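You operate a simulated robot arm through the tools that you are given. There is no shell and no other tool. Be economical: measure what you need, move in short steps, check, and stop when the job is done.

Carry out the task below with a simulated robot arm. There is one attempt and no reset: what you move stays moved.

TASK
Slide the red coil along the top of the low table until it stands next to the steel bottle.

It is judged by the outcome, as a careful person would: the job done as asked, and still so three seconds after it is handed in. It fails if anything else is knocked over, pushed out of place, dropped, spilled or broken.

THE ROBOT
A 7-joint arm with a two-finger parallel gripper, fixed in place. Base frame: the origin is at the foot of the arm, x ahead of it, y to its left, z up; the work surface is at about z = 0.66. Lengths are in m, angles in rad, forces in N, time in s.
With the tool pointing down near the work surface it reaches from about 0.24 to 0.68 m from the base axis. Its first joint turns from -1.152 to 1.152 rad. Payload 1.57 kg.
Tool frame: the origin (TCP) lies between the finger pads and is the grasp point; the fingertips stand 0.03 m ahead of it; z points along the fingers, y is the line along which they close. The gripper opens to 0.11 m. The fingers are 0.024 m wide and 0.012 m thick; the gripper's body (0.048 by 0.112 m) begins 0.078 m behind the TCP.
Orientation is told as [roll, pitch, yaw] about the base's x, y, z axes, in that order, counted from this pose: with the fingers straight down and closing along the base's y, the tool's x points along the base's -x, its y along +y and its z along -z.

THE INTERFACE
- The arm moves only by the tool nudge_tool. Its arguments are lists of equal length, an entry for each row: "turn": the turn, a rotation vector about the tool's x, y, z in rad, a list of three; "xyz": the shift along the tool's x, y, z in m, a list of three; "hand": the gripper command, from -1 (shut) to 1 (fully open), values between in proportion. In form: {"turn": [[rx, ry, rz], ...], "xyz": [[tx, ty, tz], ...], "hand": [hand, ...]}. A call has 1 to 12 rows; each row is the pose to reach, as a shift and turn from the pose commanded when the call began, along the tool's axes at that moment. A row lasts 0.2 s, in which the tool goes at most 0.05 m and 0.15 rad; a call with a longer step from one row to the next is refused whole, and so is a gripper value outside its range. A pose out of reach is approached as far as the arm can. The call stops where the force on the tool passes 40 N (or 10 N more than at its start, if that is more) or the arm is blocked; 0.2 s more then pass. The fingers move at their own pace (about 0.108 m/s each) and stop on an object; they squeeze with about 25 N. The grip force told is the motor's: it shows also when the fingers shut on nothing. Time passes only in rows, and 0.2 s behind the last, so rows that repeat a pose let the fingers close. It gives the time, the measured TCP pose, the force on the tool (base axes), the opening and the grip force at its end, in the units of the frame above (readings bear some noise), and new pictures: "views" is both (left out), scene, wrist or none.
- Cameras (640 x 400 px; columns grow to the right, rows downward): "scene" is fixed at [0.1603, -0.4001, 1.3866]; the picture's right is [0.78, -0.62, 0.00], its down [-0.47, -0.58, -0.67] and it looks along [0.42, 0.52, -0.75] (base axes); focal length 361 px, centre (320, 200). "wrist" rides on the gripper at [-0.036, 0, -0.08] in the tool frame; the picture's right is [0.00, -1.00, 0.00], its down [0.97, 0.00, -0.24] and it looks along [0.24, 0.00, 0.97] (tool axes); focal length 218 px, centre (320, 200).
- probe_pixels(camera, pixels): for up to 12 pixels [column, row] of the newest picture of that camera ("zoom" is the newest enlarged one), the place [x, y, z] in the base frame of the surface seen there, good to about 0.002 m. No time passes.
- inspect(camera, box): a new picture of the part [left, top, right, bottom] of that camera's present view, enlarged. No time passes.
- close_job(): hands the job in; it is judged then, once.

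Work in short steps. Measure before you move; look again where a grasp or a placing could have gone wrong, and mend it. You have 60 turns and 120 pictures in all, the two below and enlarged ones among them. Open the gripper and draw the arm clear of the work before you hand the job in, unless the task says otherwise; then end with one line.

The tools are called after "Request:" as name(argument=value, ...) on one line, values as JSON. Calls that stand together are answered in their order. nudge_tool: Moves the arm, as the interface text tells. Its arguments: {"type":"object","properties":{"turn":{"type":"array","items":{"type":"array","items":{"type":"number"}}},"xyz":{"type":"array","items":{"type":"array","items":{"type":"number"}}},"hand":{"type":"array","items":{"type":"number"}},"views":{"type":"string","enum":["both","scene","wrist","none"]}},"required":["turn","xyz","hand"]} The other tools are called the same way: probe_pixels (camera, pixels) gives the place of the surface under pixels of a picture; inspect (camera, box) takes an enlarged picture of a part of a camera's view; close_job () hands the job in.

At the start:

```text
time_s: 0.0
ee_pos: [0.4238, 0.0379, 0.8404]
tcp_rot: [-0.002, -0.002, 0.0]
wrist_force: [0.2, 0.2, 0.2]
width: 0.1098
finger_force: 0.1
```

scene: 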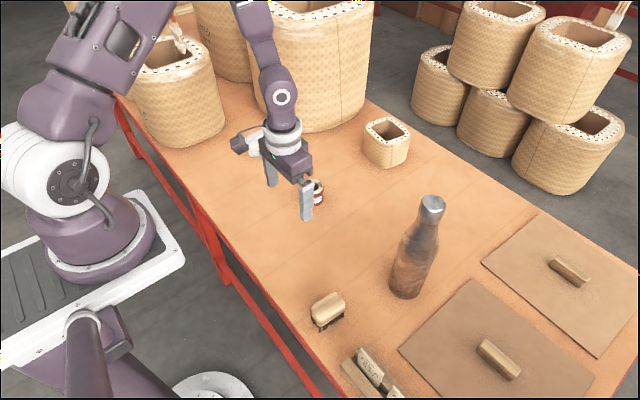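
wrist: 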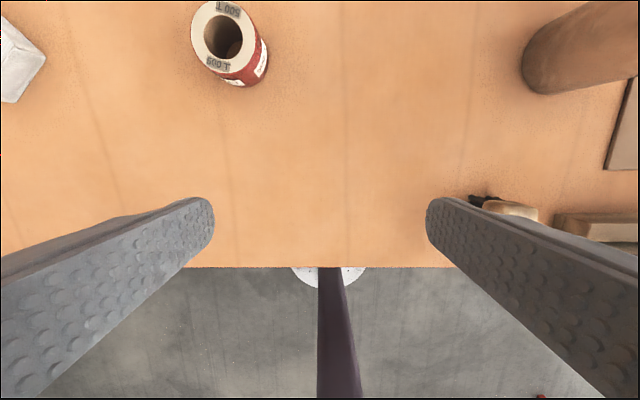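

The red coil shows in the wrist view near (230,45), the bottle near (570,60). I will measure both.

Request:
probe_pixels(camera="wrist", pixels=[[203, 25], [253, 25], [228, 8], [222, 62], [240, 86], [268, 55], [222, 35], [522, 60], [540, 92], [300, 150], [205, 70]])

Request:
probe_pixels(camera="scene", pixels=[[432, 203], [405, 295], [390, 285], [420, 290], [408, 255], [325, 310], [316, 195], [385, 140], [350, 240], [380, 155]])

Request:
inspect(camera="scene", box=[240, 130, 460, 330])

```text
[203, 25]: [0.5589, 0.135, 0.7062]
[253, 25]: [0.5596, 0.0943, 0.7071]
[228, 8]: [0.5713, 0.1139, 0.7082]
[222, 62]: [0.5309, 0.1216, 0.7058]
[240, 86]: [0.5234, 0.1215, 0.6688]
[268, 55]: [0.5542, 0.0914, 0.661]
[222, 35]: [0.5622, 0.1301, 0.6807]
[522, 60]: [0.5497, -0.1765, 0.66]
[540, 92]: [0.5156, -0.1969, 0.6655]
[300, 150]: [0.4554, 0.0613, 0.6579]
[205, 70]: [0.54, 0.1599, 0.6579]
```

```text
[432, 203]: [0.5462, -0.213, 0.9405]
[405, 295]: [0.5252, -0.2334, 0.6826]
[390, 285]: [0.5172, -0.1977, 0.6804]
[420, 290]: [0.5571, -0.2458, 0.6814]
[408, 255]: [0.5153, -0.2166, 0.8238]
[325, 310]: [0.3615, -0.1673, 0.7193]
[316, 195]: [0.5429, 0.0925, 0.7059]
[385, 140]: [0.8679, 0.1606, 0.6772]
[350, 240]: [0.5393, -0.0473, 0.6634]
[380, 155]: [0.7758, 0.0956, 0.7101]
```

```text
2.00 times, centred on (350, 230) of scene
```

zoom: 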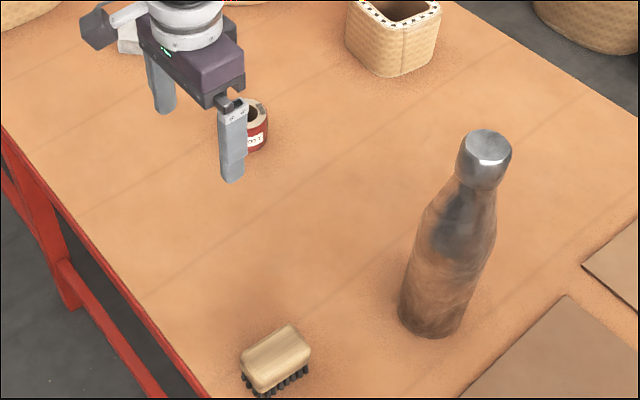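

The coil's centre is about (0.553, 0.114), its top is at z 0.707 and its radius is about 0.023. The bottle's axis is about (0.546, -0.213) with its near edge at y = -0.177. I'll move above the coil and yaw +90° so the fingers close along x, with the camera on the side away from the bottle.

Request:
nudge_tool(turn=[[0, 0, -0.1428], [0, 0, -0.2856], [0, 0, -0.4284], [0, 0, -0.5712], [0, 0, -0.714], [0, 0, -0.8568], [0, 0, -0.9996], [0, 0, -1.1424], [0, 0, -1.2852], [0, 0, -1.428], [0, 0, -1.5708], [0, 0, -1.5708]], xyz=[[-0.012, 0.007, 0], [-0.024, 0.014, 0], [-0.036, 0.021, 0], [-0.048, 0.028, 0], [-0.06, 0.035, 0], [-0.072, 0.042, 0], [-0.084, 0.049, 0], [-0.096, 0.056, 0], [-0.108, 0.063, 0], [-0.12, 0.07, 0], [-0.129, 0.076, 0], [-0.129, 0.076, 0]], hand=[1, 1, 1, 1, 1, 1, 1, 1, 1, 1, 1, 1])

```text
time_s: 2.6
ee_pos: [0.5539, 0.1147, 0.8402]
tcp_rot: [0.002, -0.001, 1.573]
wrist_force: [-0.2, -0.9, -0.8]
width: 0.11
finger_force: 0.1
```

scene: 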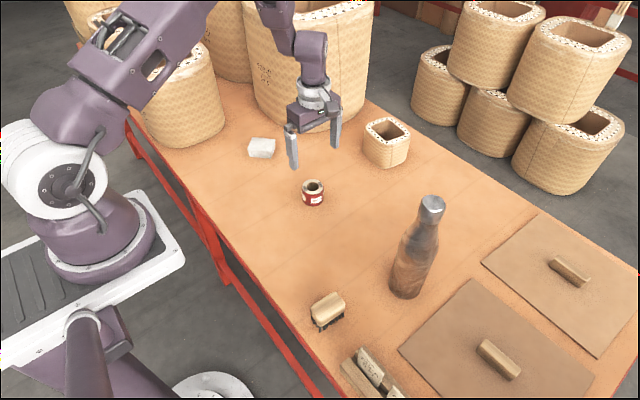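
wrist: 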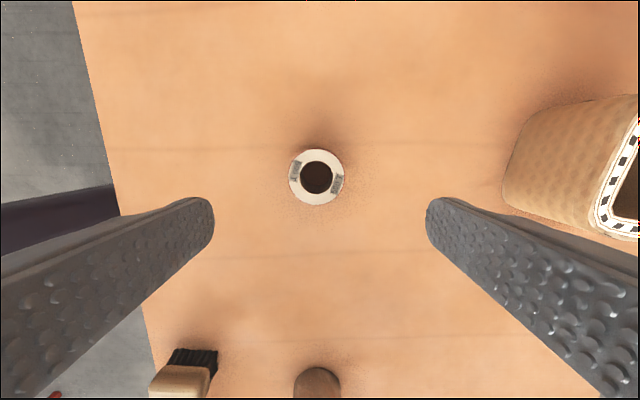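

The coil is clear in the wrist view at (316,177). I'll refine its outline before going down.

Request:
probe_pixels(camera="wrist", pixels=[[291, 177], [343, 177], [316, 151], [316, 203], [316, 215], [318, 368], [300, 380]])

Request:
probe_pixels(camera="scene", pixels=[[312, 205], [303, 185], [322, 186], [312, 180], [401, 240], [437, 240], [393, 275], [423, 280], [260, 150]])

```text
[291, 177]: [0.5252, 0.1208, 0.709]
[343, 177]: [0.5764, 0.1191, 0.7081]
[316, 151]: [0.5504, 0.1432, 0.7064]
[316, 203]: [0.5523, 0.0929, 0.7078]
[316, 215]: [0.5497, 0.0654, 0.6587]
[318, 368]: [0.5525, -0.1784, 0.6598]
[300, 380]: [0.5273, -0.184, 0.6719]
```

```text
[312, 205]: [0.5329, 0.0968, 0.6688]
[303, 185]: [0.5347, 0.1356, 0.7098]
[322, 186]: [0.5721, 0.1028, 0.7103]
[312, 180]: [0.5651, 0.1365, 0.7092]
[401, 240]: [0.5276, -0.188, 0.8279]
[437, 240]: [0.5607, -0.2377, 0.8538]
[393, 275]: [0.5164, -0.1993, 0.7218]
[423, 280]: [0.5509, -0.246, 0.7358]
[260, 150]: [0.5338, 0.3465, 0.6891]
```

The coil's centre is (0.551, 0.118) and its radius is 0.0255. I'll tilt 0.3 rad so the body leans away from the bottle, and lower to z≈0.698 with the fingers open.

Request:
nudge_tool(turn=[[0, 0.1, 0], [0, 0.2, 0], [0, 0.3, 0], [0, 0.3, 0], [0, 0.3, 0], [0, 0.3, 0], [0, 0.3, 0], [0, 0.3, 0]], xyz=[[-0.004, 0.002, 0.02], [-0.004, 0.002, 0.05], [-0.004, 0.002, 0.08], [-0.004, 0.002, 0.105], [-0.004, 0.002, 0.125], [-0.004, 0.002, 0.137], [-0.004, 0.002, 0.142], [-0.004, 0.002, 0.142]], hand=[1, 1, 1, 1, 1, 1, 1, 1])

```text
time_s: 4.4
ee_pos: [0.5518, 0.1185, 0.6994]
tcp_rot: [0.0, 0.301, 1.571]
wrist_force: [-0.5, -0.2, 0.3]
width: 0.1099
finger_force: 0.1
```

scene: 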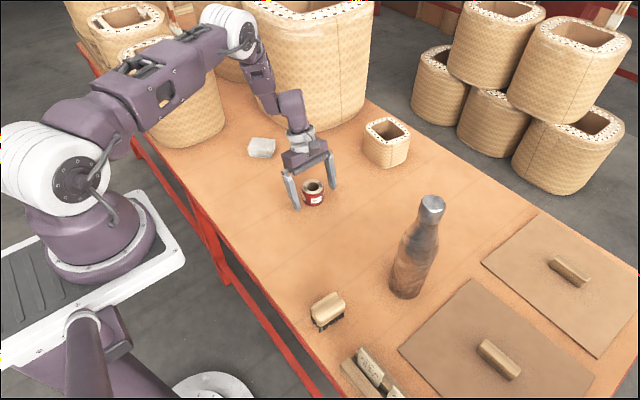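
wrist: 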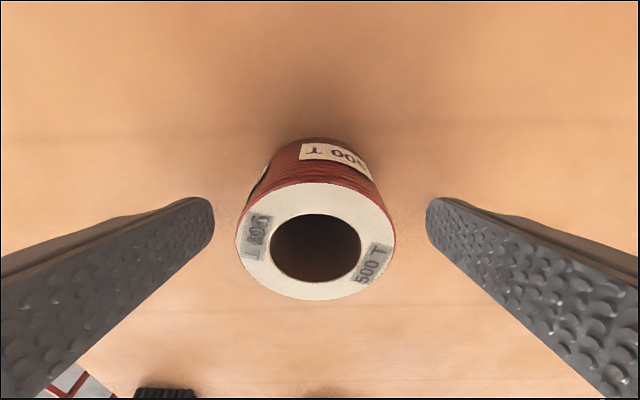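

The coil is centred between the fingers. I'll close gently on it.

Request:
nudge_tool(turn=[[0, 0, 0], [0, 0, 0], [0, 0, 0], [0, 0, 0]], xyz=[[0, 0, 0], [0, 0, 0], [0, 0, 0], [0, 0, 0]], hand=[-0.3, -0.3, -0.3, -0.3])

```text
time_s: 5.4
ee_pos: [0.5514, 0.118, 0.6988]
tcp_rot: [0.001, 0.3, 1.571]
wrist_force: [-1.4, -0.9, -0.2]
width: 0.0563
finger_force: 25.1
```

scene: 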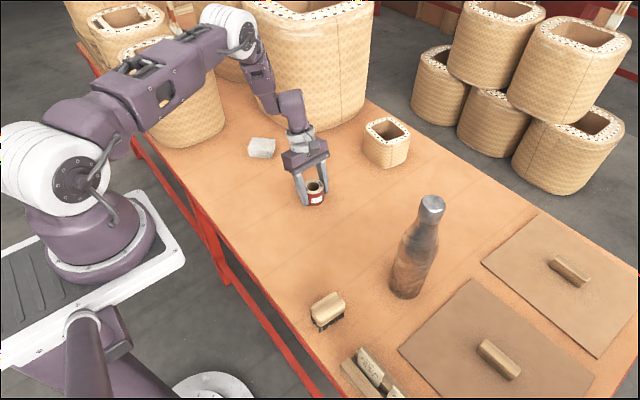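
wrist: 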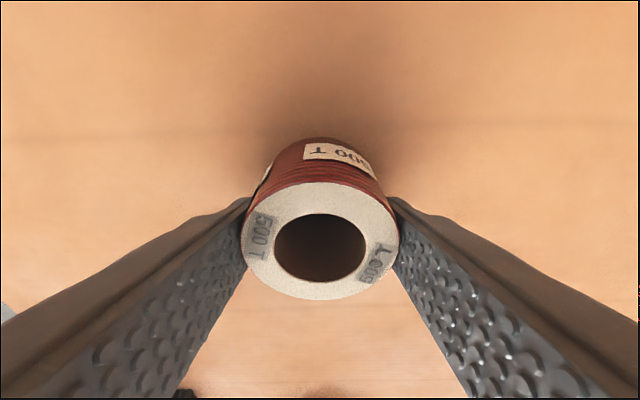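

It's held at a width of 0.056. I'll slide it 0.20 m along -y at constant height; base -y is (0.9553, 0, 0.2955) in the tool frame.

Request:
nudge_tool(turn=[[0, 0, 0], [0, 0, 0], [0, 0, 0], [0, 0, 0], [0, 0, 0], [0, 0, 0], [0, 0, 0], [0, 0, 0], [0, 0, 0], [0, 0, 0], [0, 0, 0]], xyz=[[0.0096, 0, 0.003], [0.0287, 0, 0.0089], [0.0478, 0, 0.0148], [0.0669, 0.001, 0.0207], [0.086, 0.001, 0.0266], [0.1051, 0.002, 0.0325], [0.1242, 0.002, 0.0384], [0.1433, 0.003, 0.0443], [0.1624, 0.003, 0.0502], [0.1815, 0.004, 0.0561], [0.1911, 0.004, 0.0591]], hand=[-0.3, -0.3, -0.3, -0.3, -0.3, -0.3, -0.3, -0.3, -0.3, -0.3, -0.3])

```text
time_s: 7.8
ee_pos: [0.5465, -0.0827, 0.6988]
tcp_rot: [0.0, 0.299, 1.571]
wrist_force: [-1.5, 4.7, 10.5]
width: 0.0564
finger_force: 24.8
```

scene: 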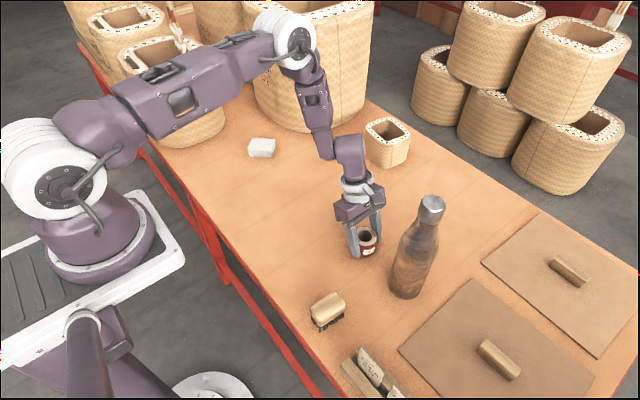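
wrist: 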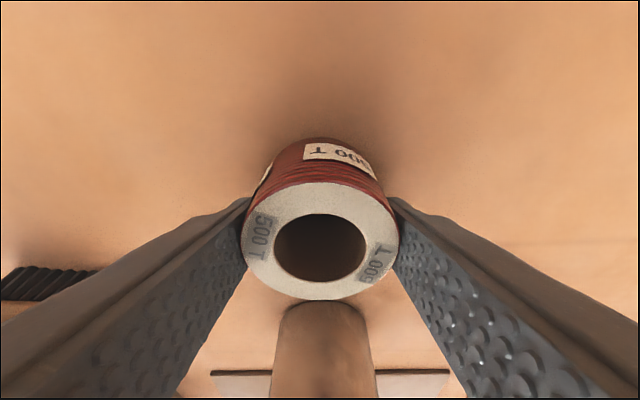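

It slid well and stays level. I'll zoom in and measure the remaining gap between coil and bottle.

Request:
inspect(camera="scene", box=[330, 180, 460, 310])

Request:
probe_pixels(camera="wrist", pixels=[[320, 299], [320, 183], [250, 240], [320, 303], [320, 308], [320, 320], [285, 320], [355, 320], [320, 350]])

```text
3.08 times, centred on (395, 245) of scene
```

zoom: 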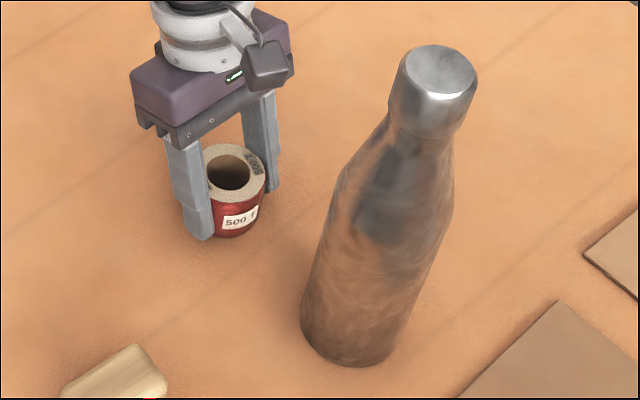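

```text
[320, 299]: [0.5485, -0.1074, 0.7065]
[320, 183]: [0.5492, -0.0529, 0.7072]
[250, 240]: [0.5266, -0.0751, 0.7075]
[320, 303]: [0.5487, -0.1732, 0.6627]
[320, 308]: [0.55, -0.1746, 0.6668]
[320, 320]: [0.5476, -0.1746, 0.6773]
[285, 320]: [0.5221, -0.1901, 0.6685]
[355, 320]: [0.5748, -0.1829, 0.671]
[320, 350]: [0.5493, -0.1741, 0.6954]
```

The coil's front is at y≈-0.108 and the bottle's near face at -0.174, so the gap is 0.066. I'll slide 0.055 further, slowly, which leaves about 1 cm.

Request:
nudge_tool(turn=[[0, 0, 0], [0, 0, 0], [0, 0, 0], [0, 0, 0], [0, 0, 0], [0, 0, 0], [0, 0, 0]], xyz=[[0.0096, 0, 0.003], [0.0191, 0, 0.0059], [0.0287, 0, 0.0089], [0.0382, 0, 0.0118], [0.0459, 0, 0.0142], [0.0525, 0, 0.0162], [0.0525, 0, 0.0162]], hand=[-0.3, -0.3, -0.3, -0.3, -0.3, -0.3, -0.3])

Request:
probe_pixels(camera="wrist", pixels=[[320, 297], [320, 183], [320, 303], [320, 310], [320, 320], [320, 350]])

```text
time_s: 9.4
ee_pos: [0.5471, -0.1368, 0.6989]
tcp_rot: [0.0, 0.3, 1.571]
wrist_force: [-0.4, 0.0, 0.2]
width: 0.0567
finger_force: 25.3
```

scene: 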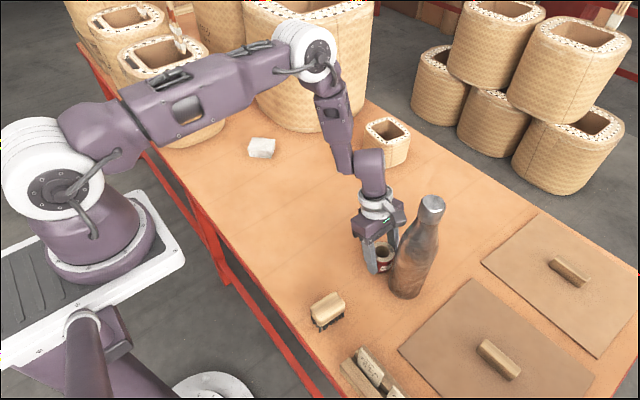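
wrist: 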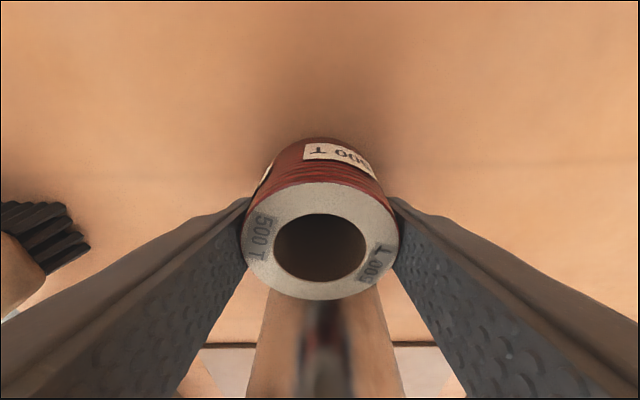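

```text
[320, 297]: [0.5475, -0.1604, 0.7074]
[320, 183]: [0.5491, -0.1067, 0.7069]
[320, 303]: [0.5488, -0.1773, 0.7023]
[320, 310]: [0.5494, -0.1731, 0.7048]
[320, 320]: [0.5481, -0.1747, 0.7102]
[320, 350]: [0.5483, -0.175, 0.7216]
```

The gap is about 1.2 cm and the bottle hasn't moved. I'll open the fingers, then retreat along the tool axis, up and away from the bottle.

Request:
nudge_tool(turn=[[0, 0, 0], [0, 0, 0], [0, 0, 0], [0, 0, 0], [0, 0, 0], [0, 0, 0], [0, 0, 0], [0, 0, 0], [0, 0, 0], [0, 0, 0]], xyz=[[0, 0, 0], [0, 0, 0], [0, 0, 0], [0, 0, -0.01], [0, 0, -0.03], [0, 0, -0.06], [0, 0, -0.09], [0, 0, -0.12], [-0.03, 0, -0.15], [-0.06, 0, -0.17]], hand=[0.5, 0.9, 0.9, 0.9, 0.9, 0.9, 0.9, 0.9, 0.9, 0.9])

Request:
inspect(camera="scene", box=[300, 170, 470, 330])

```text
time_s: 11.6
ee_pos: [0.5478, -0.0295, 0.8436]
tcp_rot: [-0.001, 0.302, 1.571]
wrist_force: [-0.3, 0.3, -1.0]
width: 0.1044
finger_force: 0.0
```

scene: 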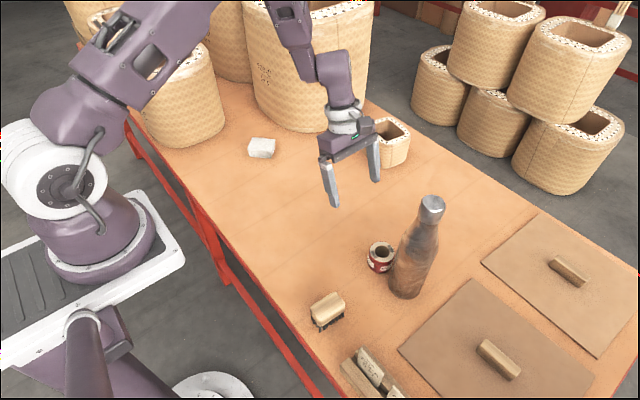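
wrist: 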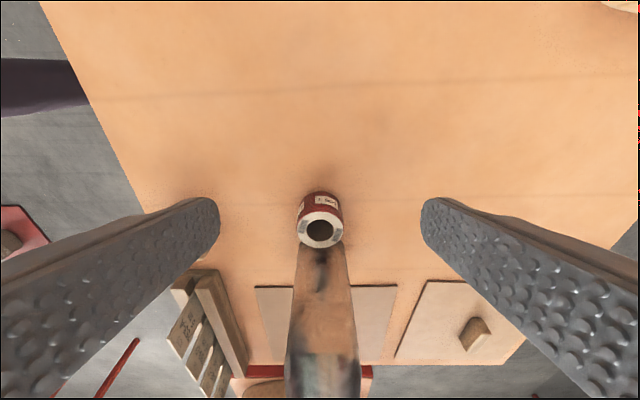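

```text
2.50 times, centred on (385, 250) of scene
```

zoom: 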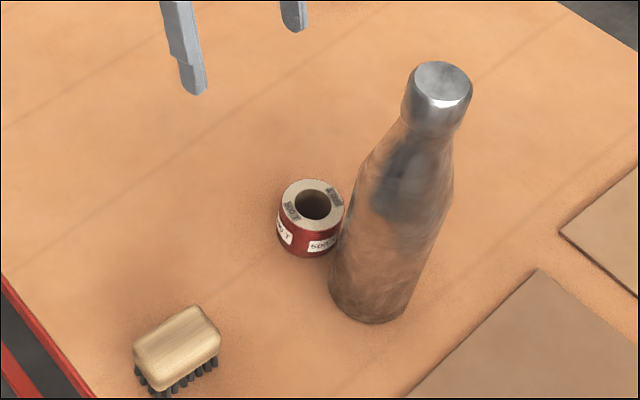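

The coil stands upright beside the bottle, nothing else has moved, and the arm is clear. I'm handing in.

Request:
close_job()

```text
The job is handed in.
```

The red coil was slid along the tabletop and now stands upright about 1 cm from the steel bottle; the bottle and everything else stayed in place.
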